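You operate a simulated robot arm through the tools that you are given. There is no shell and no other tool. Be economical: measure what you need, move in short steps, check, and stop when the job is done.

Carry out the task below with a simulated robot arm. There is one attempt and no reset: what you move stays moved.

## Task
Load the turntable: purple cap in the red cup, black nut in the yellow cup.
Fine: bring each cup to the arrow to load it; end with the yellow cup there.

It is judged by the outcome, as a careful person would: the job done as asked, and still so three seconds after it is handed in. It fails if anything else is knocked over, pushed out of place, dropped, spilled or broken. A push-on lid holds only when it is set on centred and level and pressed home; a screw cap is set on level and turned clockwise until tight.

## Robot
A 7-joint arm with a two-finger parallel gripper, fixed in place. Base frame: the origin is at the foot of the arm, x ahead of it, y to its left, z up; the work surface is at about z = 800. Units: mm, degrees, N and s.
With the tool pointing down near the work surface it reaches from about 300 to 700 mm from the base axis. Its first joint turns from -66.0 to 66.0 degrees. Payload 1.57 kg.
The TCP is the grasp point between the finger pads, 30 mm short of the fingertips. In the tool frame z runs along the fingers and y along their closing line. Largest opening 110 mm; finger width 24, thickness 12; the body of the gripper, 48 by 112 mm, starts 78 mm behind the TCP.
Orientation is that of the tool frame in the base frame, as [roll, pitch, yaw] about the fixed x, y, z axes, in that order (R = Rz(yaw) Ry(pitch) Rx(roll)). With the fingers straight down and closing along the base's y, the tool's x points along the base's -x, its y along +y and its z along -z.

## Interface
- The arm moves only by the tool step_arm. Its argument "commands" is a list of rows, each an object of numbers (a shift or turn left out is 0, a gripper value left out holds the last): "dx", "dy", "dz": the shift along the base's x, y, z in mm; "wx", "wy", "wz": the turn, a rotation vector about the base's x, y, z in degrees. In form: [{"dx": .., "dy": .., "dz": .., "wx": .., "wy": .., "wz": ..}, ...]. A call has 1 to 20 rows; each row is the pose to reach, as a shift and turn from the pose commanded when the call began. "fingers" is the gripper command, from -1 (fully open) to 1 (shut), values between in proportion, set as the call begins (left out, the last holds). Each row takes 0.2 s and may step no farther than 50 mm and 8.6 degrees from the row before; otherwise, or with a gripper value out of range, the whole call is refused. Where a pose cannot be reached the arm comes as near as it can. A force on the tool above 70 N (or 10 N above the force at the start of the call, whichever is more), or a blocked arm, ends the call early, and 0.2 s more pass. Each finger travels about 108 mm/s and halts on what it meets, pressing with about 32 N; the grip force reading is that of the motor and also rises with nothing between the fingers. The clock runs only during rows and for 0.2 s after the last one: add rows that repeat a pose to give the fingers time. The reply holds the time, the measured pose of the TCP, the force on the tool along the base axes, the opening and the grip force, in the units named above and with some noise, with the torque about the TCP (base axes, N m) and any sound that the robot's microphone picked up.
- Cameras (640 x 400 px; columns grow to the right, rows downward): "scene" is fixed at [151.7, -384.8, 1399.7]; the picture's right is [0.88, -0.47, 0.00], its down [-0.28, -0.53, -0.80] and it looks along [0.38, 0.70, -0.60] (base axes); focal length 287 px, centre (320, 200). "wrist" rides on the gripper at [70, 16, -141] in the tool frame; the picture's right is [-0.23, 0.97, 0.00], its down [-0.85, -0.20, -0.48] and it looks along [-0.47, -0.11, 0.88] (tool axes); focal length 222 px, centre (320, 200). There is no depth. A picture from a camera that has moved, and an enlarged one, comes with that camera's place and axes in the base frame and with its lens.
- grab_frame(camera): a new picture of that camera. It takes no simulated time.
- enlarge(camera, box): a new picture of the part [left, top, right, bottom] of that camera's present view, enlarged. It takes no simulated time.
- close_job(): hands the job in; it is judged then, once.

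Work in short steps. Places have to be worked out from the pictures, the camera data and where the tool is seen: move nearer, look again, correct. Check each grasp and each placing, and mend what went wrong. You have 120 turns and 64 pictures in all, those below and enlarged ones among them. Open the gripper and draw the arm clear of the work before you hand the job in, unless the task says otherwise; then end with one line.

The tools are called after "Request:" as name(argument=value, ...) on one line, values as JSON. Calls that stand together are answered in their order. step_arm: Moves the arm, as the interface text tells. Its arguments: {"type":"object","properties":{"commands":{"type":"array","items":{"type":"object","properties":{"dx":{"type":"number"},"dy":{"type":"number"},"dz":{"type":"number"},"wx":{"type":"number"},"wy":{"type":"number"},"wz":{"type":"number"}}}},"fingers":{"type":"number"}},"required":["commands"]} The other tools are called the same way: grab_frame (camera) takes a picture; enlarge (camera, box) takes an enlarged picture of a part of a camera's view; close_job () hands the job in.

At the start:

```text
clock: 0.0
eef_pos: [338.5, 82.0, 1229.9]
tool_rot: [-180.0, 0.0, -180.0]
ft_force: [-0.7, 0.0, -0.1]
wrist_torque: [-0.03, 0.01, 0.0]
finger_gap: 110.0
gripper_force: 0.0
```

scene: 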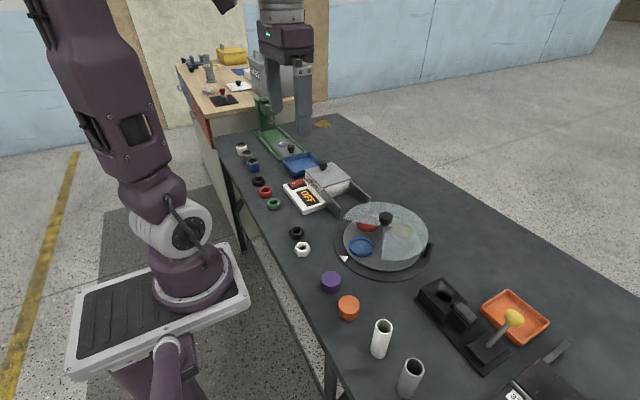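
wrist: 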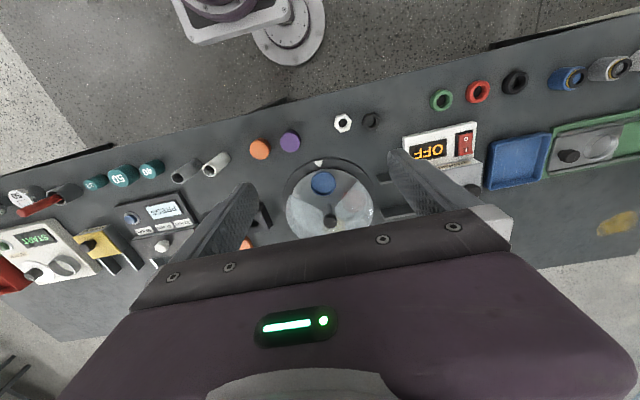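

The turntable seems to carry cups, a clear cover or lid with a black knob, and an arrow on the near side. I'll take a closer look at it.

Request:
enlarge(camera="scene", box=[320, 190, 450, 290])

Request:
enlarge(camera="wrist", box=[230, 90, 430, 240])

Request:
enlarge(camera="scene", box=[230, 130, 400, 330])

```text
4.00 times, centred on (385, 240) of scene
camera zoom: at [151.7, -384.8, 1399.7], right [0.88, -0.47, 0.0], down [-0.28, -0.53, -0.8], along [0.38, 0.7, -0.6], focal length 1148 px, centre (60, 40)
```

zoom: 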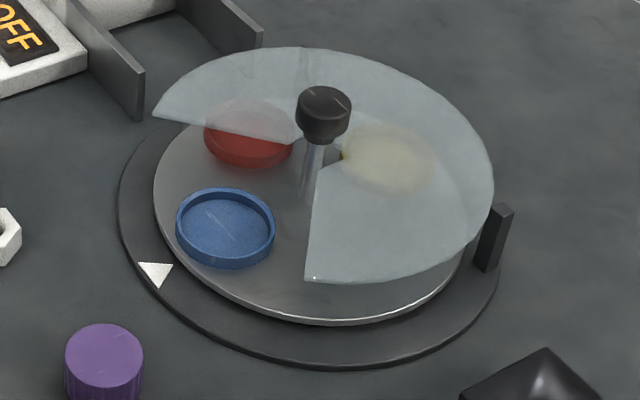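

```text
2.67 times, centred on (330, 165) of wrist
camera zoom: at [268.1, 96.1, 1371.6], right [0.23, 0.97, 0.0], down [0.85, -0.2, 0.48], along [0.47, -0.11, -0.88], focal length 592 px, centre (293, 293)
```

zoom: 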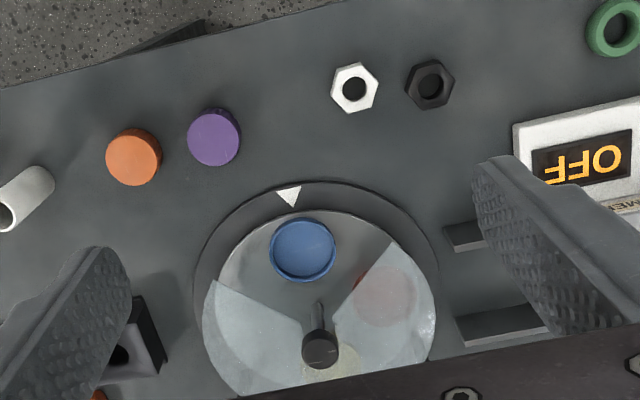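

```text
2.00 times, centred on (315, 230) of scene
camera zoom: at [151.7, -384.8, 1399.7], right [0.88, -0.47, 0.0], down [-0.28, -0.53, -0.8], along [0.38, 0.7, -0.6], focal length 574 px, centre (330, 140)
```

zoom: 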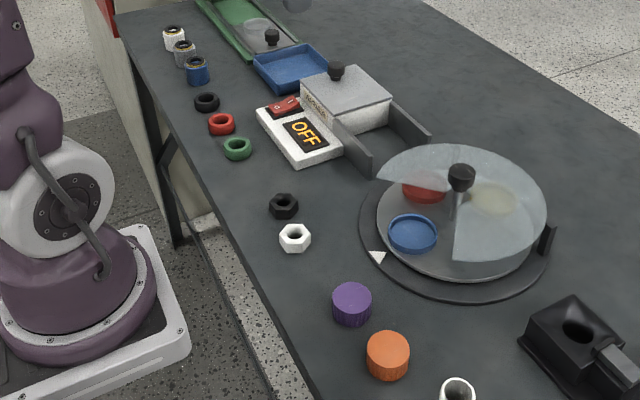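

I put the turntable hub at about (588, 48), with its knob top near z 898. The arrow is on the -x side. The blue cup is at the arrow, red is on +y and yellow is on the far +x side. Next I move the wrist camera closer to refine these.

Request:
step_arm(commands=[{"dx": 25, "dy": -8, "dz": -37}, {"dx": 50, "dy": -16, "dz": -74}, {"dx": 75, "dy": -25, "dz": -111}, {"dx": 100, "dy": -34, "dz": -150}, {"dx": 100, "dy": -34, "dz": -150}])

Request:
grab_frame(camera="wrist")

```text
clock: 1.2
eef_pos: [440.0, 45.5, 1079.2]
tool_rot: [-180.0, 0.1, -179.9]
ft_force: [0.8, -0.3, -0.3]
wrist_torque: [-0.02, -0.01, -0.02]
finger_gap: 110.1
gripper_force: 0.0
```

```text
58 pictures are left
camera wrist: at [369.7, 60.7, 1221.6], right [0.23, 0.97, 0.0], down [0.85, -0.2, 0.48], along [0.47, -0.11, -0.88], focal length 222 px, centre (320, 200)
```

wrist: 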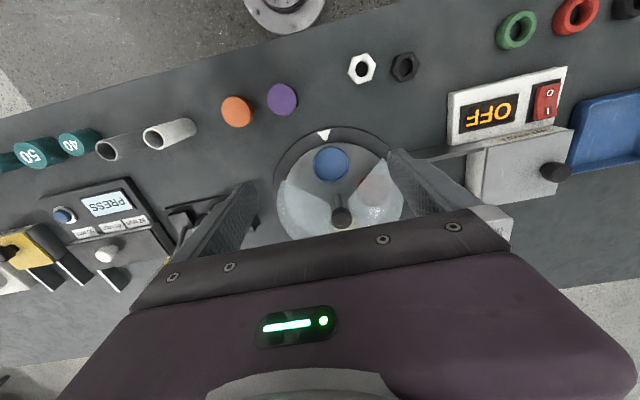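

Request:
enlarge(camera="wrist", box=[220, 40, 440, 240])

```text
2.00 times, centred on (330, 140) of wrist
camera zoom: at [369.7, 60.7, 1221.6], right [0.23, 0.97, 0.0], down [0.85, -0.2, 0.48], along [0.47, -0.11, -0.88], focal length 444 px, centre (300, 320)
```

zoom: 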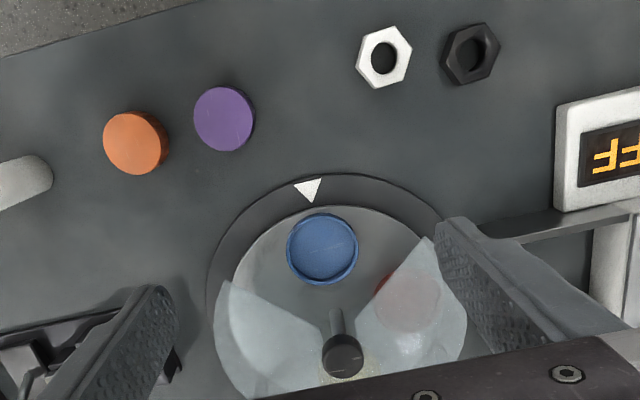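

The hub is at about (585, 49) and the cover window faces the arrow, so the central knob probably turns the disc. I move above the knob with the gripper pre-turned -45°, leaving room for a +90° turn, and stay high to check alignment.

Request:
step_arm(commands=[{"dx": 25, "dy": 0, "dz": -12, "wz": -8}, {"dx": 50, "dy": 1, "dz": -24, "wz": -16}, {"dx": 75, "dy": 2, "dz": -40, "wz": -24}, {"dx": 100, "dy": 3, "dz": -60, "wz": -32}, {"dx": 125, "dy": 3.5, "dz": -80, "wz": -40}, {"dx": 145, "dy": 3.5, "dz": -100, "wz": -45}, {"dx": 145, "dy": 3.5, "dz": -125, "wz": -45}, {"dx": 145, "dy": 3.5, "dz": -125, "wz": -45}])

Request:
enlarge(camera="scene", box=[310, 140, 470, 280])

Request:
grab_frame(camera="wrist")

```text
clock: 3.0
eef_pos: [583.9, 49.2, 953.2]
tool_rot: [179.9, 0.0, 135.0]
ft_force: [-0.9, -0.4, 0.0]
wrist_torque: [-0.01, 0.04, -0.01]
finger_gap: 110.1
gripper_force: 0.0
```

```text
2.86 times, centred on (390, 210) of scene
camera zoom: at [151.7, -384.8, 1399.7], right [0.88, -0.47, 0.0], down [-0.28, -0.53, -0.8], along [0.38, 0.7, -0.6], focal length 820 px, centre (120, 171)
```

zoom: 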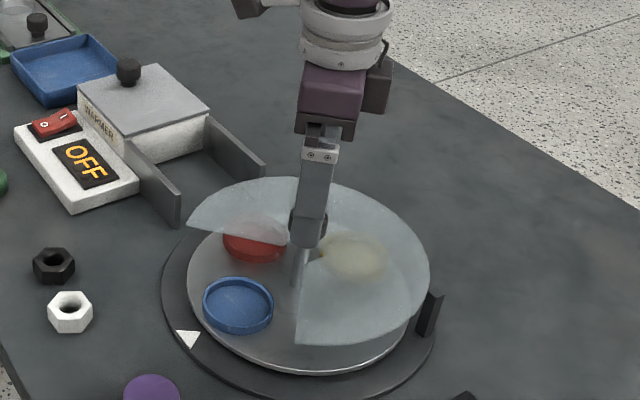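

```text
55 pictures are left
camera wrist: at [545.8, 108.8, 1095.9], right [0.85, 0.53, 0.0], down [0.46, -0.75, 0.48], along [0.25, -0.41, -0.88], focal length 222 px, centre (320, 200)
```

wrist: 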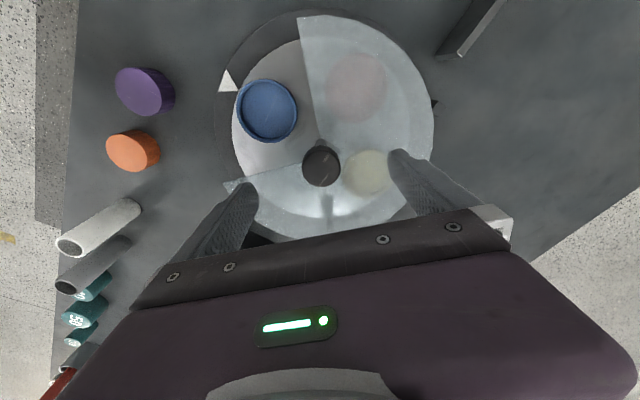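

This view agrees: the knob is at (584, 48), directly under the TCP, with red at 90°, yellow at 0° and blue at 180°. I lower so the fingertips reach about z 884, still above the cover, and close on the knob.

Request:
step_arm(commands=[{"dz": -20}, {"dz": -39}, {"dz": -39}])

Request:
enlarge(camera="scene", box=[340, 170, 440, 250])

```text
clock: 3.8
eef_pos: [584.1, 50.9, 916.2]
tool_rot: [179.9, 0.0, 135.0]
ft_force: [0.1, -0.5, 0.1]
wrist_torque: [-0.03, -0.02, 0.01]
finger_gap: 110.1
gripper_force: 0.1
```

```text
5.00 times, centred on (390, 210) of scene
camera zoom: at [151.7, -384.8, 1399.7], right [0.88, -0.47, 0.0], down [-0.28, -0.53, -0.8], along [0.38, 0.7, -0.6], focal length 1436 px, centre (-30, 150)
```

zoom: 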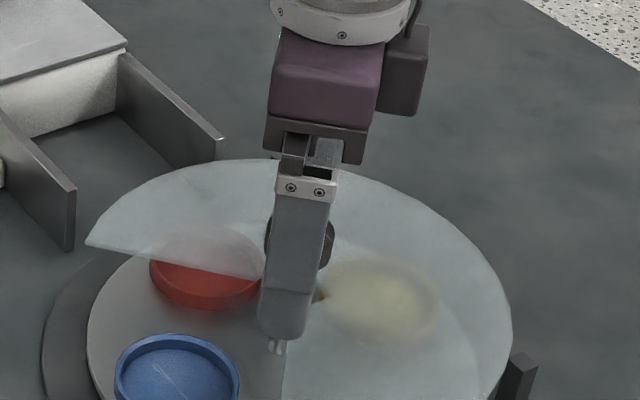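

There is no contact and the knob sits between the fingers. I close on it now.

Request:
step_arm(commands=[{}, {}, {}, {}], fingers=1)

Request:
enlarge(camera="scene", box=[340, 170, 440, 250])

```text
clock: 4.8
eef_pos: [584.0, 49.6, 915.6]
tool_rot: [180.0, 0.0, 135.0]
ft_force: [0.3, 0.7, -1.4]
wrist_torque: [-0.04, -0.16, -0.01]
finger_gap: 34.4
gripper_force: 41.9
```

```text
5.00 times, centred on (390, 210) of scene
camera zoom: at [151.7, -384.8, 1399.7], right [0.88, -0.47, 0.0], down [-0.28, -0.53, -0.8], along [0.38, 0.7, -0.6], focal length 1436 px, centre (-30, 150)
```

zoom: 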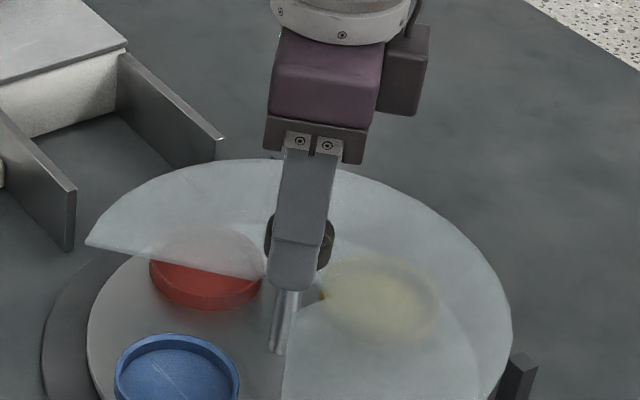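

The knob is gripped, with a gap of 34.4 mm. I turn it +16° as a test to see what moves.

Request:
step_arm(commands=[{"wz": 4}, {"wz": 8}, {"wz": 12}, {"wz": 16}, {"wz": 16}])

Request:
enlarge(camera="scene", box=[330, 190, 450, 280])

```text
clock: 6.0
eef_pos: [584.3, 50.9, 915.1]
tool_rot: [-180.0, 0.0, 150.9]
ft_force: [10.5, -1.9, -9.3]
wrist_torque: [0.57, 0.48, 0.04]
finger_gap: 34.8
gripper_force: 42.1
```

```text
4.44 times, centred on (390, 235) of scene
camera zoom: at [152.2, -384.8, 1399.7], right [0.88, -0.47, 0.0], down [-0.29, -0.53, -0.8], along [0.38, 0.7, -0.6], focal length 1276 px, centre (9, 44)
```

zoom: 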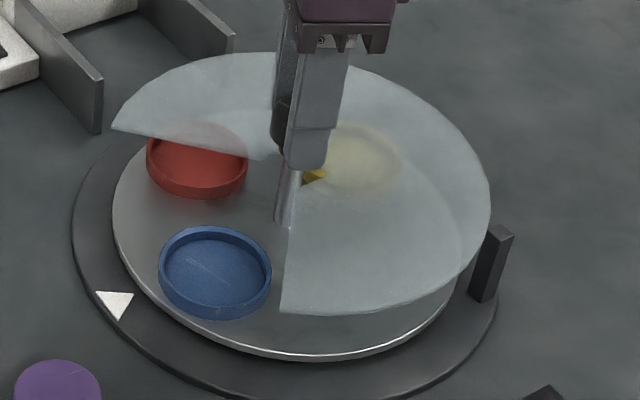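

The disc and cups turn with the knob while the cover stays still. I continue the turn to +90° in total.

Request:
step_arm(commands=[{"wz": 6}, {"wz": 12}, {"wz": 18}, {"wz": 24}, {"wz": 30}, {"wz": 36}, {"wz": 42}, {"wz": 48}, {"wz": 54}, {"wz": 60}, {"wz": 66}, {"wz": 70}, {"wz": 74}, {"wz": 74}])

Request:
enlarge(camera="scene", box=[330, 190, 450, 280])

```text
clock: 9.0
eef_pos: [584.0, 48.9, 914.3]
tool_rot: [-179.9, 0.0, -134.9]
ft_force: [21.2, -24.1, 4.9]
wrist_torque: [-0.01, -0.04, -0.06]
finger_gap: 34.7
gripper_force: 42.1
```

```text
4.44 times, centred on (390, 235) of scene
camera zoom: at [152.1, -385.4, 1399.5], right [0.88, -0.47, 0.0], down [-0.29, -0.53, -0.8], along [0.38, 0.7, -0.6], focal length 1276 px, centre (9, 44)
```

zoom: 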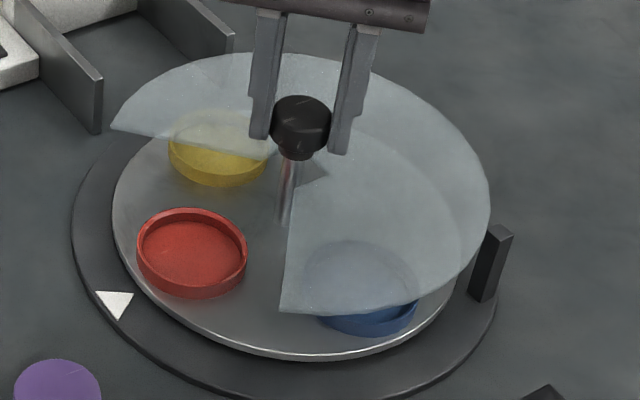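

Red now sits exactly where blue started, at the arrow. I release the knob and rise.

Request:
step_arm(commands=[{}, {}, {}, {}], fingers=-0.2)

Request:
step_arm(commands=[{"dz": 30}, {"dz": 70}, {"dz": 110}, {"dz": 110}])

Request:
grab_frame(camera="scene")

```text
clock: 10.0
eef_pos: [583.0, 50.6, 915.3]
tool_rot: [180.0, 0.0, -135.1]
ft_force: [-0.3, -0.2, 0.3]
wrist_torque: [0.01, 0.0, -0.01]
finger_gap: 66.0
gripper_force: 0.0
```

```text
clock: 11.0
eef_pos: [582.1, 51.2, 1024.9]
tool_rot: [179.9, -0.1, -134.9]
ft_force: [0.0, -0.1, 0.6]
wrist_torque: [-0.01, 0.03, 0.02]
finger_gap: 66.1
gripper_force: 0.1
```

```text
50 pictures are left
```

scene: 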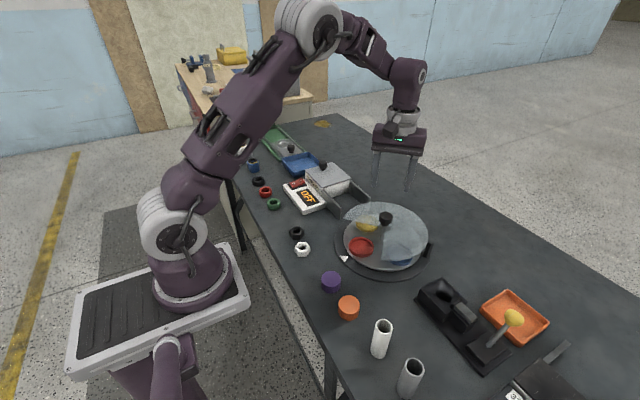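

Red stays at the arrow. I move over the purple cap at about (384, -5), turning the fingers to close along x so they stay clear of the orange cap. Then I look again.

Request:
step_arm(commands=[{"dx": -33, "dy": -9, "wz": 8}, {"dx": -66, "dy": -18, "wz": 16}, {"dx": -99, "dy": -28, "wz": 24, "dz": -15}, {"dx": -132, "dy": -37, "wz": 32, "dz": -35}, {"dx": -165, "dy": -46, "wz": 40, "dz": -55}, {"dx": -198, "dy": -56, "wz": 45, "dz": -75}, {"dx": -198, "dy": -56, "wz": 45, "dz": -75}])

Request:
grab_frame(camera="wrist")

Request:
enlarge(camera="scene", box=[270, 210, 410, 330])

```text
clock: 12.6
eef_pos: [383.6, -3.7, 949.8]
tool_rot: [179.9, 0.0, -89.8]
ft_force: [-0.8, 0.0, -0.9]
wrist_torque: [0.02, 0.03, -0.01]
finger_gap: 66.3
gripper_force: 0.1
```

```text
49 pictures are left
camera wrist: at [367.7, -76.5, 1091.2], right [-0.97, 0.23, 0.0], down [0.2, 0.86, 0.48], along [0.11, 0.47, -0.88], focal length 222 px, centre (320, 200)
```

wrist: 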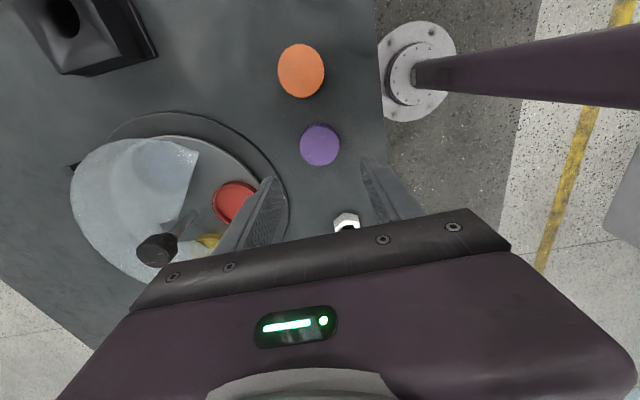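

```text
3.33 times, centred on (340, 270) of scene
camera zoom: at [151.7, -384.8, 1399.7], right [0.88, -0.47, 0.0], down [-0.28, -0.53, -0.8], along [0.38, 0.7, -0.6], focal length 957 px, centre (253, -33)
```

zoom: 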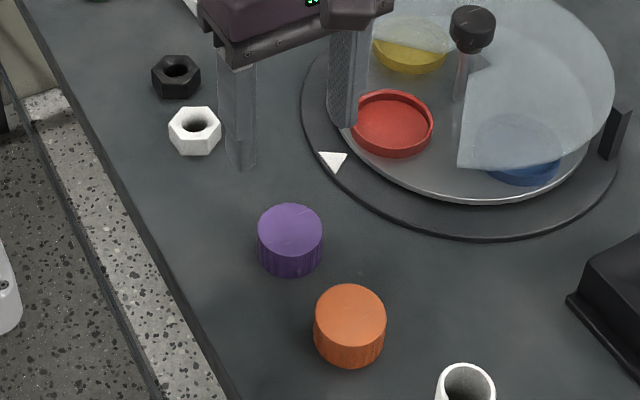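

The cap is at about (384, -7), around 46 mm wide, with its top near z 830. I widen the fingers a little, shift to centre and go down so the tips hold only the top 14 mm or so, which lets the cap sit in the shallow cup.

Request:
step_arm(commands=[{"dy": -3, "dz": -30}, {"dy": -3, "dz": -60}, {"dy": -3, "dz": -90}, {"dy": -3, "dz": -104}, {"dy": -3, "dz": -104}], fingers=-0.45)

Request:
enlarge(camera="scene", box=[270, 210, 410, 330])

```text
clock: 13.8
eef_pos: [384.8, -8.2, 847.0]
tool_rot: [-180.0, 0.0, -90.1]
ft_force: [-0.1, 0.0, -0.3]
wrist_torque: [0.01, 0.0, 0.0]
finger_gap: 79.9
gripper_force: 0.1
```

```text
3.33 times, centred on (340, 270) of scene
camera zoom: at [151.7, -384.8, 1399.7], right [0.88, -0.47, 0.0], down [-0.28, -0.53, -0.8], along [0.38, 0.7, -0.6], focal length 957 px, centre (253, -33)
```

zoom: 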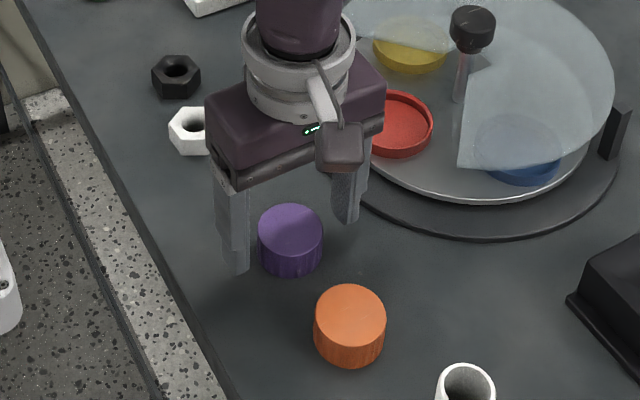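

The fingertips straddle the cap evenly. I close.

Request:
step_arm(commands=[{}, {}, {}, {}], fingers=1)

Request:
step_arm(commands=[{"dz": 30}, {"dz": 65}, {"dz": 65}])

Request:
enlarge(camera="scene", box=[270, 190, 410, 310])

```text
clock: 14.8
eef_pos: [384.3, -8.9, 847.6]
tool_rot: [180.0, 0.0, -90.1]
ft_force: [0.2, 0.0, -0.3]
wrist_torque: [0.01, -0.04, -0.01]
finger_gap: 48.7
gripper_force: 31.5
```

```text
clock: 15.6
eef_pos: [384.2, -7.7, 911.9]
tool_rot: [180.0, 0.0, -90.0]
ft_force: [-0.4, 0.2, -0.8]
wrist_torque: [0.03, 0.01, 0.0]
finger_gap: 48.5
gripper_force: 32.0
```

```text
3.33 times, centred on (340, 250) of scene
camera zoom: at [151.7, -384.8, 1399.7], right [0.88, -0.47, 0.0], down [-0.28, -0.53, -0.8], along [0.38, 0.7, -0.6], focal length 957 px, centre (253, 33)
```

zoom: 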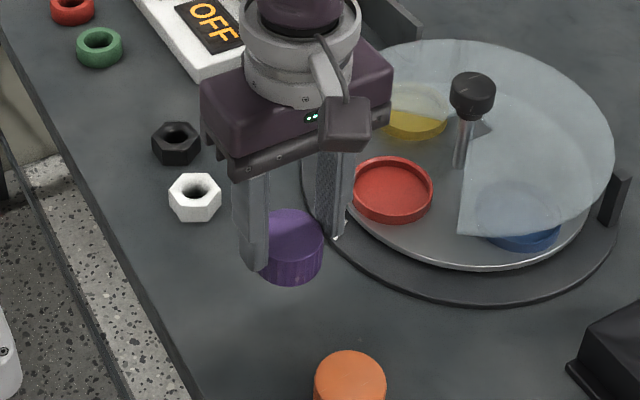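

The cap is held, its bottom about 47 mm below the TCP. I carry it above the red cup at about (511, 50), then look.

Request:
step_arm(commands=[{"dx": 0, "dz": 20}, {"dx": 32, "dy": 14, "dz": 25}, {"dx": 64, "dy": 29, "dz": 25}, {"dx": 96, "dy": 44, "dz": 25}, {"dx": 127, "dy": 58, "dz": 25}, {"dx": 127, "dy": 58, "dz": 25}])

Request:
enlarge(camera="scene", box=[310, 170, 450, 290])

Request:
grab_frame(camera="wrist")

```text
clock: 17.0
eef_pos: [512.2, 50.9, 936.0]
tool_rot: [179.9, 0.0, -90.0]
ft_force: [0.6, 0.9, -0.3]
wrist_torque: [-0.01, -0.02, 0.01]
finger_gap: 48.8
gripper_force: 32.3
```

```text
3.33 times, centred on (380, 230) of scene
camera zoom: at [151.7, -384.8, 1399.7], right [0.88, -0.47, 0.0], down [-0.28, -0.53, -0.8], along [0.38, 0.7, -0.6], focal length 957 px, centre (120, 100)
```

zoom: 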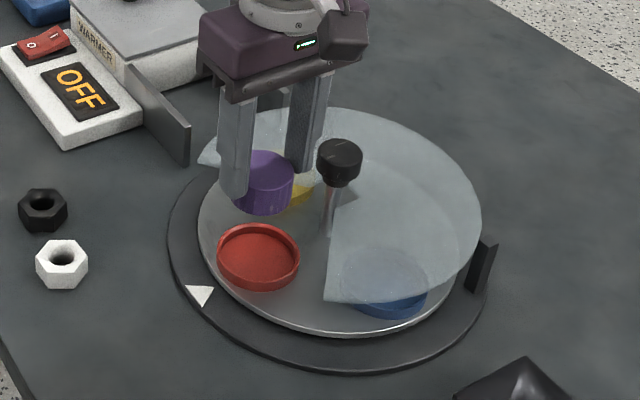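

```text
44 pictures are left
camera wrist: at [495.6, -20.3, 1077.6], right [-0.97, 0.23, 0.0], down [0.2, 0.85, 0.48], along [0.11, 0.47, -0.88], focal length 222 px, centre (320, 200)
```

wrist: 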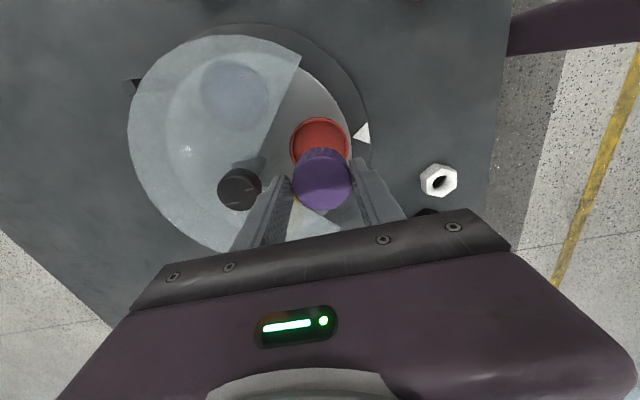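

The coarse check says the cap is aligned to within a few mm. I zoom both cameras to measure the offset between cap and cup more exactly.

Request:
enlarge(camera="wrist", box=[270, 100, 370, 220])

Request:
enlarge(camera="scene", box=[335, 205, 405, 265])

```text
3.33 times, centred on (320, 160) of wrist
camera zoom: at [495.6, -20.3, 1077.6], right [-0.97, 0.23, 0.0], down [0.2, 0.85, 0.48], along [0.11, 0.47, -0.88], focal length 740 px, centre (320, 333)
```

zoom: 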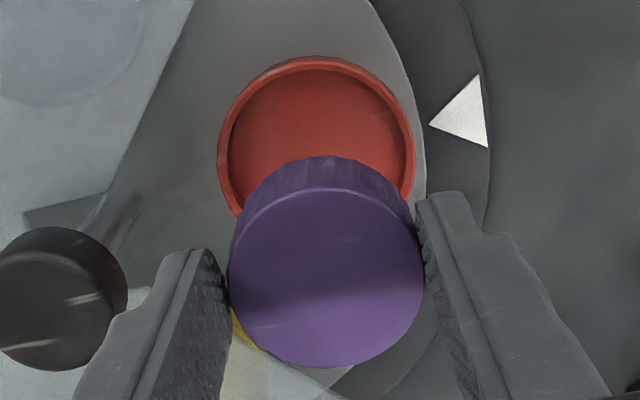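

```text
6.67 times, centred on (370, 235) of scene
camera zoom: at [151.7, -384.8, 1399.7], right [0.88, -0.47, 0.0], down [-0.28, -0.53, -0.8], along [0.38, 0.7, -0.6], focal length 1914 px, centre (-13, -33)
```

zoom: 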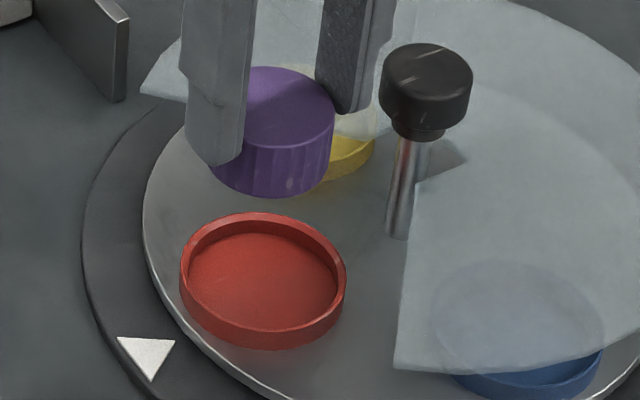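

Both views put the cup about 4–5 mm to -y of the cap. I shift and descend to just above the rim, then compare again.

Request:
step_arm(commands=[{"dx": 1, "dy": -4.5, "dz": -20}, {"dx": 1, "dy": -4.5, "dz": -42}, {"dx": 1, "dy": -4.5, "dz": -42}])

Request:
enlarge(camera="wrist", box=[270, 100, 370, 220])

Request:
enlarge(camera="scene", box=[335, 205, 405, 265])

```text
clock: 17.8
eef_pos: [512.1, 45.4, 893.9]
tool_rot: [-180.0, 0.0, -90.0]
ft_force: [0.1, -0.2, -1.1]
wrist_torque: [0.0, -0.01, -0.01]
finger_gap: 48.7
gripper_force: 31.4
```

```text
3.33 times, centred on (320, 160) of wrist
camera zoom: at [495.6, -25.4, 1036.1], right [-0.97, 0.23, 0.0], down [0.2, 0.86, 0.48], along [0.11, 0.47, -0.88], focal length 740 px, centre (320, 333)
```

zoom: 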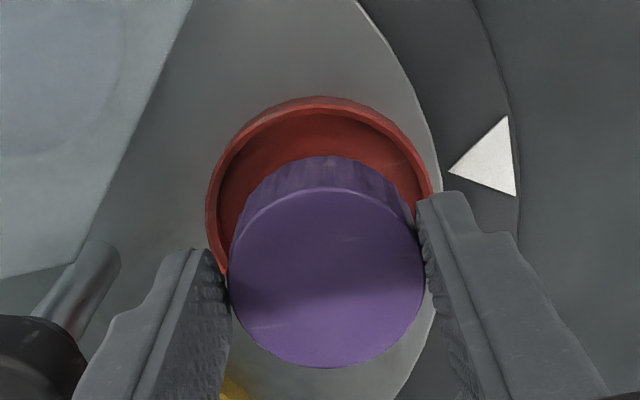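

```text
6.67 times, centred on (370, 235) of scene
camera zoom: at [151.7, -384.8, 1399.7], right [0.88, -0.47, 0.0], down [-0.28, -0.53, -0.8], along [0.38, 0.7, -0.6], focal length 1914 px, centre (-13, -33)
```

zoom: 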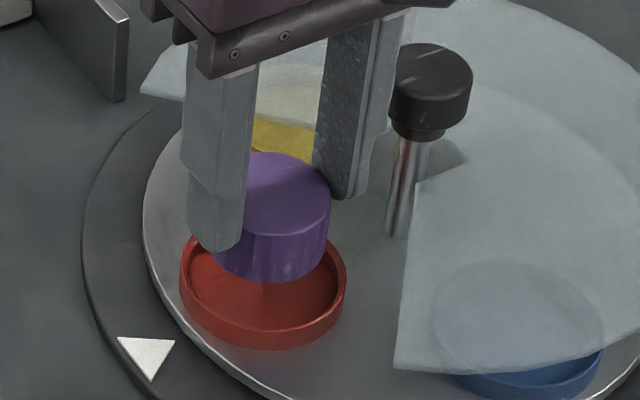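

The remaining error is within about 1–2 mm. I lower gently into the cup.

Request:
step_arm(commands=[{"dy": -1, "dz": -8}, {"dy": -1, "dz": -16}, {"dy": -1, "dz": -20}, {"dy": -1, "dz": -20}])

Request:
enlarge(camera="scene", box=[335, 205, 405, 265])

```text
clock: 18.8
eef_pos: [513.3, 45.6, 875.0]
tool_rot: [180.0, 0.0, -90.0]
ft_force: [-0.4, 1.1, -0.1]
wrist_torque: [-0.03, -0.01, -0.02]
finger_gap: 48.5
gripper_force: 31.5
```

```text
6.67 times, centred on (370, 235) of scene
camera zoom: at [151.7, -384.8, 1399.7], right [0.88, -0.47, 0.0], down [-0.28, -0.53, -0.8], along [0.38, 0.7, -0.6], focal length 1914 px, centre (-13, -33)
```

zoom: 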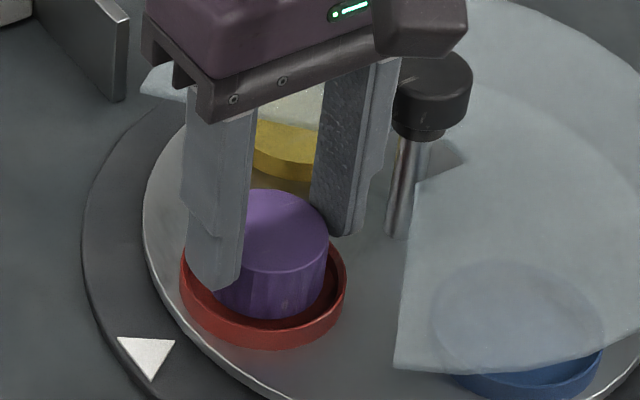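

No contact yet. I continue in small steps, watching the vertical force.

Request:
step_arm(commands=[{"dz": -2}, {"dz": -4}, {"dz": -4}])

Request:
step_arm(commands=[{"dz": -2}, {"dz": -3}, {"dz": -3}])

```text
clock: 19.6
eef_pos: [513.7, 43.2, 871.1]
tool_rot: [179.9, 0.0, -90.0]
ft_force: [-0.7, 0.8, 0.4]
wrist_torque: [-0.01, -0.01, 0.02]
finger_gap: 49.0
gripper_force: 31.6
```

```text
clock: 20.4
eef_pos: [514.2, 44.4, 868.3]
tool_rot: [-180.0, 0.0, -90.1]
ft_force: [0.0, -0.3, -0.7]
wrist_torque: [0.0, -0.02, 0.01]
finger_gap: 48.8
gripper_force: 31.9
```

Request:
enlarge(camera="scene", box=[335, 205, 405, 265])

```text
6.67 times, centred on (370, 235) of scene
camera zoom: at [151.7, -384.8, 1399.7], right [0.88, -0.47, 0.0], down [-0.28, -0.53, -0.8], along [0.38, 0.7, -0.6], focal length 1914 px, centre (-13, -33)
```

zoom: 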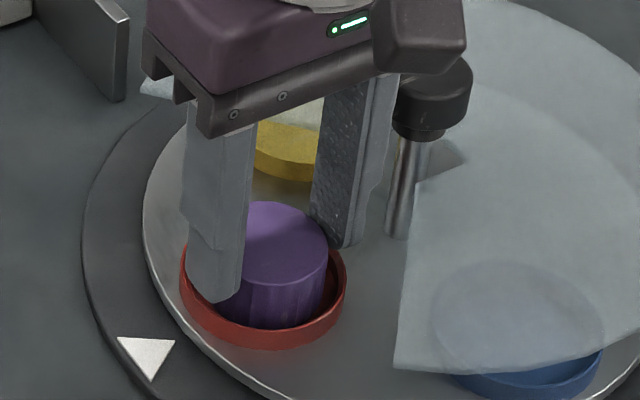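

The cap is inside the cup rim and there is still no contact. I take another small step down.

Request:
step_arm(commands=[{"dz": -1}, {"dz": -2}, {"dz": -2}])

Request:
step_arm(commands=[{"dz": -1}, {"dz": -2}, {"dz": -2}])

```text
clock: 21.2
eef_pos: [512.8, 44.8, 866.9]
tool_rot: [180.0, 0.0, -90.1]
ft_force: [-0.8, 0.3, 0.1]
wrist_torque: [0.01, 0.0, 0.03]
finger_gap: 48.6
gripper_force: 32.0
```

```text
clock: 22.0
eef_pos: [512.3, 44.7, 864.2]
tool_rot: [-179.8, 0.0, -89.9]
ft_force: [-6.3, 1.1, 26.4]
wrist_torque: [0.26, 0.21, 0.18]
finger_gap: 48.6
gripper_force: 32.6
```

Contact: 26 N upward with the cap bottom at about z 818. I ease up 1 mm and open slightly.

Request:
step_arm(commands=[{"dz": 1}, {"dz": 1}])

Request:
step_arm(commands=[{}, {}, {}], fingers=-0.1)

Request:
enlarge(camera="scene", box=[335, 205, 405, 265])

```text
clock: 22.6
eef_pos: [512.7, 43.9, 864.8]
tool_rot: [-179.9, 0.0, -90.0]
ft_force: [0.5, 0.0, 3.7]
wrist_torque: [0.09, -0.16, 0.02]
finger_gap: 48.7
gripper_force: 31.9
```

```text
clock: 23.4
eef_pos: [513.1, 45.1, 864.5]
tool_rot: [180.0, 0.0, -90.0]
ft_force: [0.2, 0.1, 1.5]
wrist_torque: [0.01, 0.0, 0.0]
finger_gap: 60.4
gripper_force: 0.0
```

```text
6.67 times, centred on (370, 235) of scene
camera zoom: at [151.7, -384.8, 1399.7], right [0.88, -0.47, 0.0], down [-0.28, -0.53, -0.8], along [0.38, 0.7, -0.6], focal length 1914 px, centre (-13, -33)
```

zoom: 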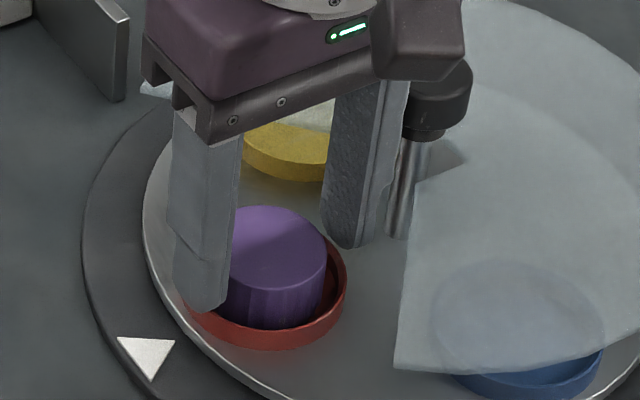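

The cap is released in the red cup. I rise, go back over the knob and turn the gripper -90° ready for the next quarter turn.

Request:
step_arm(commands=[{"dz": 20}, {"dz": 60}, {"dz": 100}, {"dz": 130}, {"dx": 18, "dy": 1, "dz": 130, "wz": -8}, {"dx": 36, "dy": 2, "dz": 130, "wz": -16}, {"dx": 54, "dy": 4, "dz": 130, "wz": -24}, {"dx": 72, "dy": 5, "dz": 130, "wz": -32}, {"dx": 72, "dy": 5, "dz": 130, "wz": -40}, {"dx": 72, "dy": 5, "dz": 130, "wz": -48}, {"dx": 72, "dy": 5, "dz": 130, "wz": -56}, {"dx": 72, "dy": 5, "dz": 130, "wz": -64}, {"dx": 72, "dy": 5, "dz": 130, "wz": -72}, {"dx": 72, "dy": 5, "dz": 130, "wz": -80}, {"dx": 72, "dy": 5, "dz": 130, "wz": -88}, {"dx": 72, "dy": 5, "dz": 130, "wz": -90}, {"dx": 72, "dy": 5, "dz": 130, "wz": -90}])

Request:
enlarge(camera="scene", box=[320, 190, 450, 290])

Request:
grab_frame(camera="wrist")

```text
clock: 27.0
eef_pos: [585.6, 48.4, 994.5]
tool_rot: [180.0, -0.1, 179.9]
ft_force: [0.3, 0.7, 0.2]
wrist_torque: [-0.01, 0.0, 0.0]
finger_gap: 60.7
gripper_force: 0.1
```

```text
4.00 times, centred on (385, 240) of scene
camera zoom: at [151.7, -384.8, 1399.7], right [0.88, -0.47, 0.0], down [-0.28, -0.53, -0.8], along [0.38, 0.7, -0.6], focal length 1148 px, centre (60, 40)
```

zoom: 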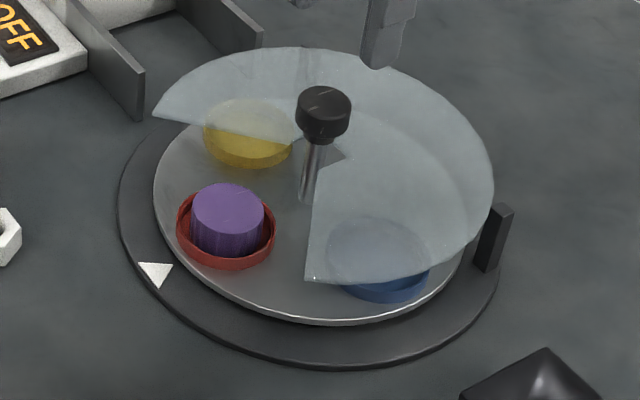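

```text
35 pictures are left
camera wrist: at [515.3, 63.8, 1136.6], right [0.23, 0.97, 0.0], down [0.85, -0.2, 0.48], along [0.47, -0.11, -0.88], focal length 222 px, centre (320, 200)
```

wrist: 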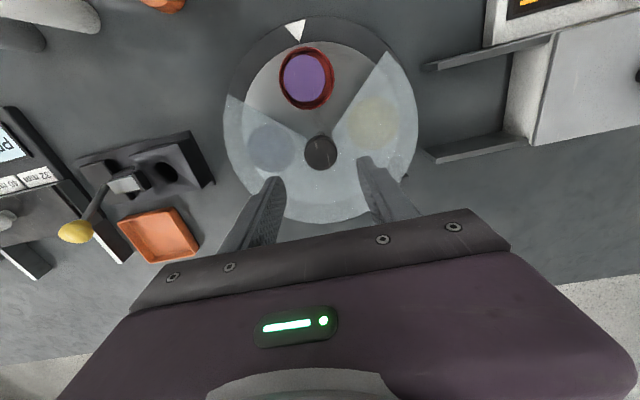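

The cap sits level in the red cup with its top near z 848. The cover is at about z 863, so it will pass underneath. I lower onto the knob and grip.

Request:
step_arm(commands=[{"dx": -1, "dy": 0.5, "dz": -30}, {"dx": -1, "dy": 0.5, "dz": -60}, {"dx": -1, "dy": 0.5, "dz": -79}, {"dx": -1, "dy": 0.5, "dz": -79}])

Request:
step_arm(commands=[{}, {}, {}], fingers=1)

Request:
step_arm(commands=[{"wz": 6}, {"wz": 12}, {"wz": 18}, {"wz": 24}, {"wz": 30}, {"wz": 36}, {"wz": 36}])

Request:
enlarge(camera="scene", box=[320, 190, 450, 290])

```text
clock: 28.0
eef_pos: [584.3, 49.9, 914.8]
tool_rot: [180.0, -0.1, -180.0]
ft_force: [-0.1, 0.3, 0.6]
wrist_torque: [0.05, -0.03, 0.02]
finger_gap: 60.4
gripper_force: 0.1
```

```text
clock: 28.8
eef_pos: [584.3, 49.7, 915.2]
tool_rot: [-179.9, 0.0, 180.0]
ft_force: [-0.3, -2.9, -5.1]
wrist_torque: [-0.06, -0.38, 0.0]
finger_gap: 35.6
gripper_force: 42.8
```

```text
clock: 30.4
eef_pos: [584.4, 49.6, 916.1]
tool_rot: [180.0, -0.1, -143.8]
ft_force: [3.1, -5.7, -17.9]
wrist_torque: [-0.14, -0.16, 0.0]
finger_gap: 35.7
gripper_force: 42.3
```

```text
4.00 times, centred on (385, 240) of scene
camera zoom: at [152.1, -384.9, 1399.7], right [0.88, -0.47, 0.0], down [-0.29, -0.53, -0.8], along [0.38, 0.7, -0.6], focal length 1148 px, centre (60, 40)
```

zoom: 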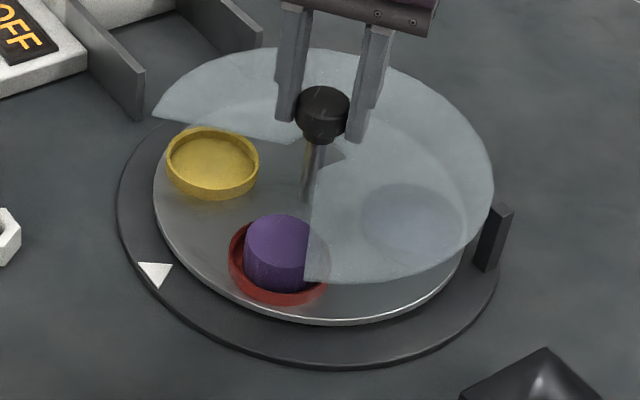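

The cap is passing under the cover without trouble. I finish the remaining 54°.

Request:
step_arm(commands=[{"wz": 6}, {"wz": 12}, {"wz": 18}, {"wz": 24}, {"wz": 30}, {"wz": 36}, {"wz": 42}, {"wz": 48}, {"wz": 54}, {"wz": 54}])

Request:
enlarge(camera="scene", box=[320, 190, 450, 290])

```text
clock: 32.6
eef_pos: [585.9, 48.8, 914.6]
tool_rot: [180.0, 0.0, -89.9]
ft_force: [16.8, -8.5, -25.2]
wrist_torque: [-0.49, -0.34, -0.03]
finger_gap: 35.8
gripper_force: 42.7
```

```text
4.00 times, centred on (385, 240) of scene
camera zoom: at [152.6, -384.9, 1399.6], right [0.88, -0.47, 0.0], down [-0.29, -0.53, -0.8], along [0.38, 0.7, -0.6], focal length 1148 px, centre (60, 40)
```

zoom: 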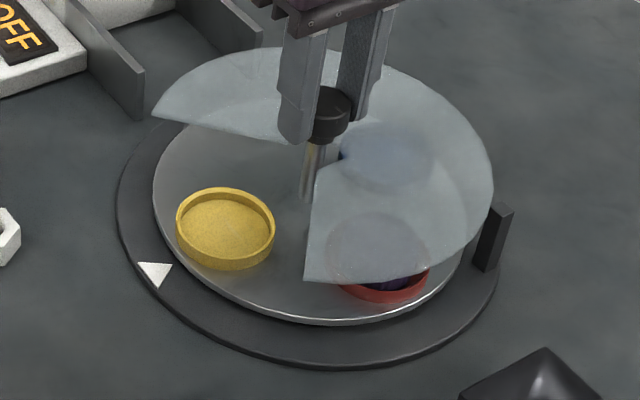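

Yellow is now at the arrow. I release, rise, and go over toward the black nut at about (387, 194), turning back to yaw 180 on the way.

Request:
step_arm(commands=[{}, {}, {}], fingers=-0.2)

Request:
step_arm(commands=[{"dz": 30}, {"dz": 70}, {"dz": 100}, {"dx": -20, "dy": 15, "dz": 100, "wz": -8}, {"dx": -40, "dy": 30, "dz": 100, "wz": -16}, {"dx": -60, "dy": 45, "dz": 100, "wz": -24}, {"dx": -80, "dy": 60, "dz": 100, "wz": -32}, {"dx": -100, "dy": 75, "dz": 100, "wz": -40}, {"dx": -120, "dy": 90, "dz": 100, "wz": -48}, {"dx": -140, "dy": 105, "dz": 100, "wz": -56}, {"dx": -160, "dy": 120, "dz": 100, "wz": -64}, {"dx": -180, "dy": 135, "dz": 80, "wz": -72}, {"dx": -195, "dy": 145, "dz": 60, "wz": -80}, {"dx": -195, "dy": 145, "dz": 40, "wz": -88}, {"dx": -195, "dy": 145, "dz": 30, "wz": -90}, {"dx": -195, "dy": 145, "dz": 30, "wz": -90}])

Request:
grab_frame(camera="wrist")

Request:
grab_frame(camera="scene")

```text
clock: 33.4
eef_pos: [583.6, 49.3, 916.3]
tool_rot: [180.0, 0.1, -90.0]
ft_force: [-0.9, -0.5, 0.4]
wrist_torque: [-0.02, -0.04, -0.04]
finger_gap: 65.7
gripper_force: 0.0
```

```text
clock: 36.8
eef_pos: [389.1, 194.6, 944.9]
tool_rot: [180.0, 0.0, 179.9]
ft_force: [-0.7, -0.2, 0.2]
wrist_torque: [0.0, 0.03, -0.01]
finger_gap: 65.9
gripper_force: 0.1
```

```text
32 pictures are left
camera wrist: at [318.4, 210.0, 1087.0], right [0.23, 0.97, 0.0], down [0.85, -0.2, 0.48], along [0.47, -0.11, -0.88], focal length 222 px, centre (320, 200)
```

wrist: 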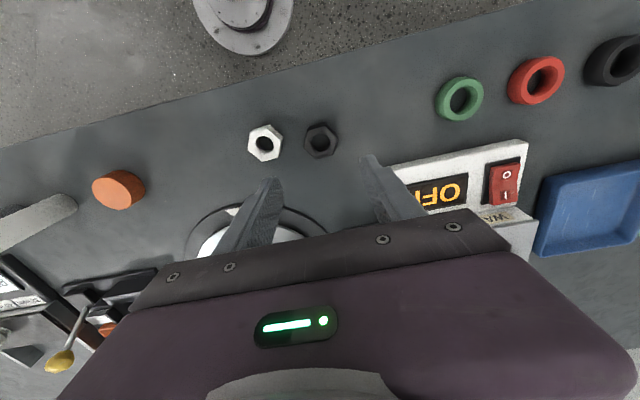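

```text
31 pictures are left
```

scene: 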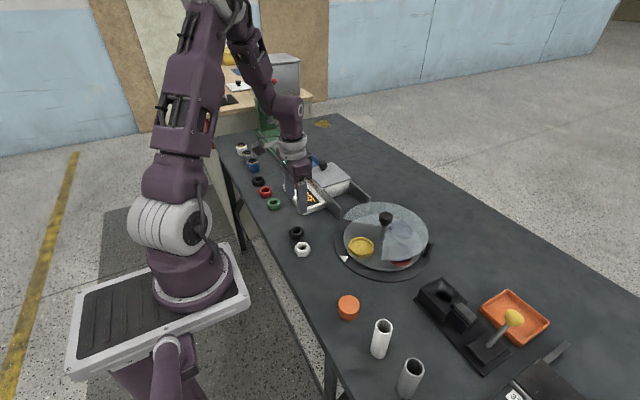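

Request:
enlarge(camera="wrist", box=[230, 100, 390, 200])

Request:
enlarge(camera="scene", box=[270, 210, 350, 270])

```text
4.00 times, centred on (310, 150) of wrist
camera zoom: at [318.4, 210.0, 1087.0], right [0.23, 0.97, 0.0], down [0.85, -0.2, 0.48], along [0.47, -0.11, -0.88], focal length 888 px, centre (360, 400)
```

zoom: 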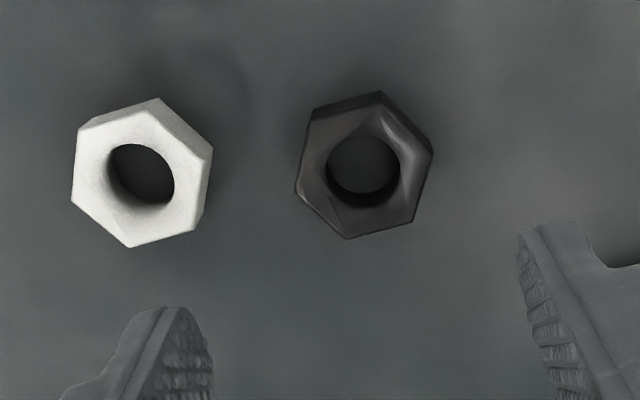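

```text
6.67 times, centred on (310, 240) of scene
camera zoom: at [151.7, -384.8, 1399.7], right [0.88, -0.47, 0.0], down [-0.28, -0.53, -0.8], along [0.38, 0.7, -0.6], focal length 1914 px, centre (387, -67)
```

zoom: 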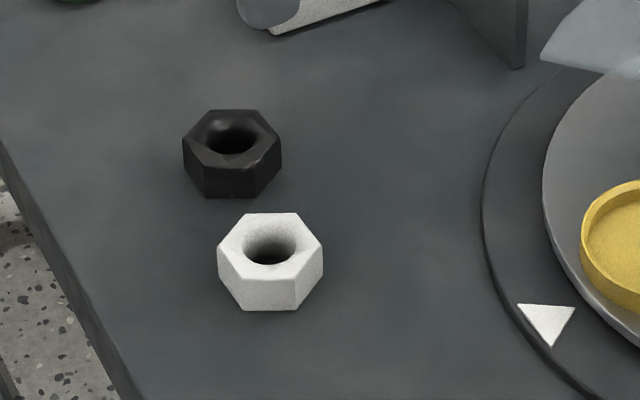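

The nut centre is at about (385.5, 195.5) with its top near z 819. One pair of flats has normals about 2.5° off x. I turn +92.5° to close on those flats, which keeps clear of the white nut, then go lower.

Request:
step_arm(commands=[{"wz": 8}, {"wz": 16}, {"wz": 24}, {"wz": 32}, {"wz": 40}, {"wz": 48}, {"wz": 56}, {"wz": 64}, {"wz": 72}, {"wz": 80}, {"wz": 88}, {"wz": 92.5, "dx": -3.5, "dy": 0.5}, {"wz": 92.5, "dx": -3.5, "dy": 0.5, "dz": -30}, {"wz": 92.5, "dx": -3.5, "dy": 0.5, "dz": -60}, {"wz": 92.5, "dx": -3.5, "dy": 0.5, "dz": -60}], fingers=-0.45)

Request:
enlarge(camera="wrist", box=[240, 80, 400, 240])

Request:
enlarge(camera="scene", box=[260, 190, 350, 260])

```text
clock: 40.0
eef_pos: [386.5, 195.8, 884.3]
tool_rot: [-180.0, 0.0, -87.6]
ft_force: [0.9, 0.8, 0.0]
wrist_torque: [0.0, 0.03, 0.0]
finger_gap: 79.9
gripper_force: 0.1
```

```text
2.50 times, centred on (320, 160) of wrist
camera zoom: at [372.8, 122.9, 1027.3], right [-0.98, 0.18, 0.0], down [0.16, 0.86, 0.48], along [0.09, 0.47, -0.88], focal length 555 px, centre (320, 300)
```

zoom: 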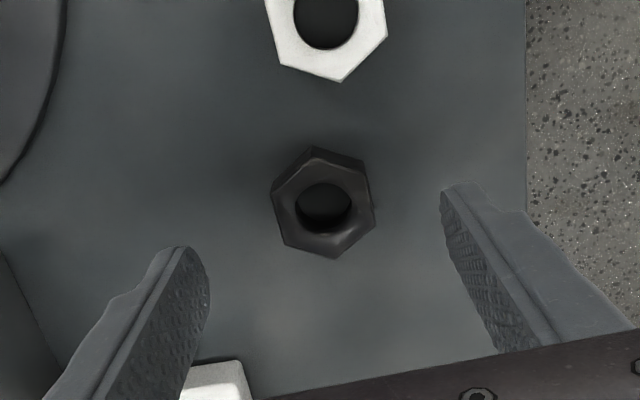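

```text
5.71 times, centred on (305, 225) of scene
camera zoom: at [151.7, -384.8, 1399.7], right [0.88, -0.47, 0.0], down [-0.28, -0.53, -0.8], along [0.38, 0.7, -0.6], focal length 1641 px, centre (406, 57)
```

zoom: 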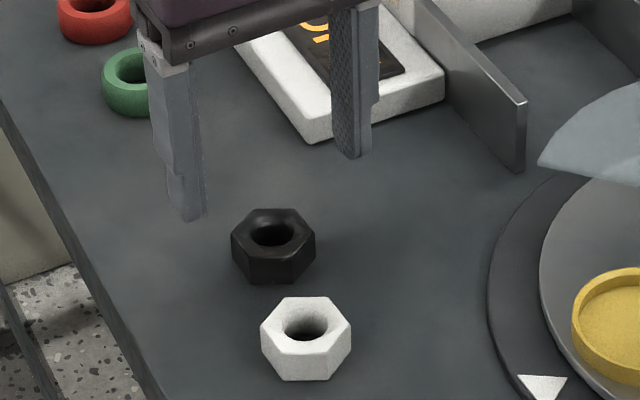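

The fingers line up with the nut's flats and it is centred. I descend to grip the upper 7 mm or so and close.

Request:
step_arm(commands=[{"dy": -1, "dz": -20}, {"dy": -1, "dz": -42}, {"dy": -1, "dz": -42}])

Request:
step_arm(commands=[{}, {}, {}, {}], fingers=1)

Request:
step_arm(commands=[{"dz": 20}, {"dz": 60}, {"dz": 95}, {"dz": 95}])

Request:
enlarge(camera="scene", box=[250, 170, 350, 250])

```text
clock: 40.8
eef_pos: [386.6, 193.4, 843.5]
tool_rot: [-180.0, -0.1, -87.6]
ft_force: [0.3, 0.9, 0.0]
wrist_torque: [0.06, -0.03, 0.0]
finger_gap: 79.7
gripper_force: 0.0
```

```text
clock: 41.8
eef_pos: [385.4, 193.8, 842.3]
tool_rot: [-179.9, 0.0, -87.6]
ft_force: [-0.3, -0.3, 0.6]
wrist_torque: [0.02, 0.03, 0.03]
finger_gap: 36.7
gripper_force: 32.2
```

```text
clock: 42.8
eef_pos: [385.6, 194.4, 941.8]
tool_rot: [180.0, 0.1, -87.4]
ft_force: [0.0, 0.3, -0.3]
wrist_torque: [-0.01, 0.0, 0.0]
finger_gap: 36.3
gripper_force: 32.0
```

```text
5.00 times, centred on (300, 210) of scene
camera zoom: at [151.7, -384.8, 1399.7], right [0.88, -0.47, 0.0], down [-0.28, -0.53, -0.8], along [0.38, 0.7, -0.6], focal length 1436 px, centre (420, 150)
```

zoom: 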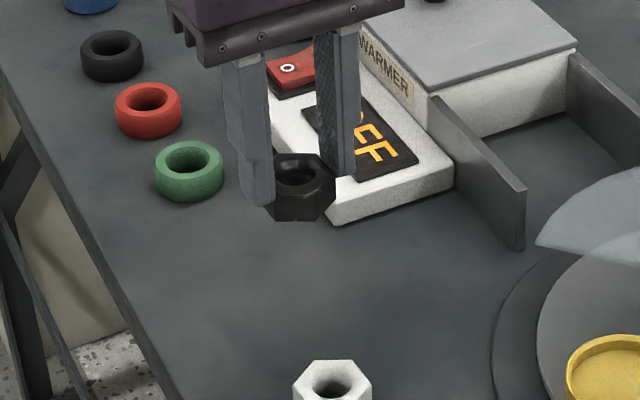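

The nut is held level, its bottom about 42 mm below the TCP. I carry it over the yellow cup at about (512.5, 44.5), where the last placing was centred.

Request:
step_arm(commands=[{"dx": 25, "dy": -30}, {"dx": 50, "dy": -60}, {"dx": 75, "dy": -90}, {"dx": 101, "dy": -120}, {"dx": 127, "dy": -149}, {"dx": 127, "dy": -149, "dz": -30}, {"dx": 127, "dy": -149, "dz": -55}, {"dx": 127, "dy": -149, "dz": -55}])

Request:
enlarge(camera="wrist", box=[270, 100, 370, 220])

Request:
enlarge(camera="scene", box=[335, 205, 405, 265])

```text
clock: 44.6
eef_pos: [511.3, 45.5, 883.4]
tool_rot: [-180.0, 0.1, -87.5]
ft_force: [0.1, 0.2, 0.0]
wrist_torque: [0.01, -0.04, 0.03]
finger_gap: 36.6
gripper_force: 32.2
```

```text
3.33 times, centred on (320, 160) of wrist
camera zoom: at [497.8, -26.6, 1025.6], right [-0.98, 0.18, 0.0], down [0.16, 0.86, 0.48], along [0.09, 0.47, -0.88], focal length 740 px, centre (320, 333)
```

zoom: 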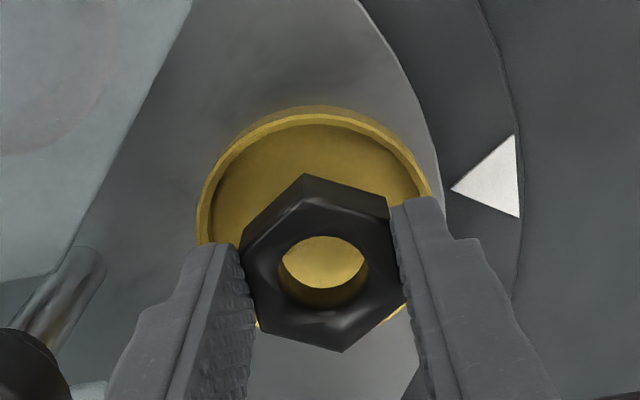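

```text
6.67 times, centred on (370, 235) of scene
camera zoom: at [151.7, -384.8, 1399.7], right [0.88, -0.47, 0.0], down [-0.28, -0.53, -0.8], along [0.38, 0.7, -0.6], focal length 1914 px, centre (-13, -33)
```

zoom: 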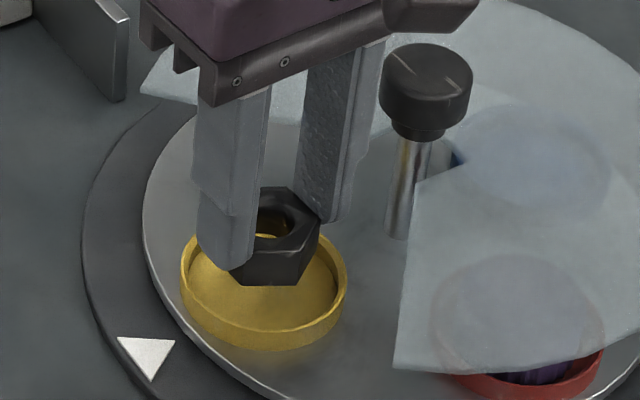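

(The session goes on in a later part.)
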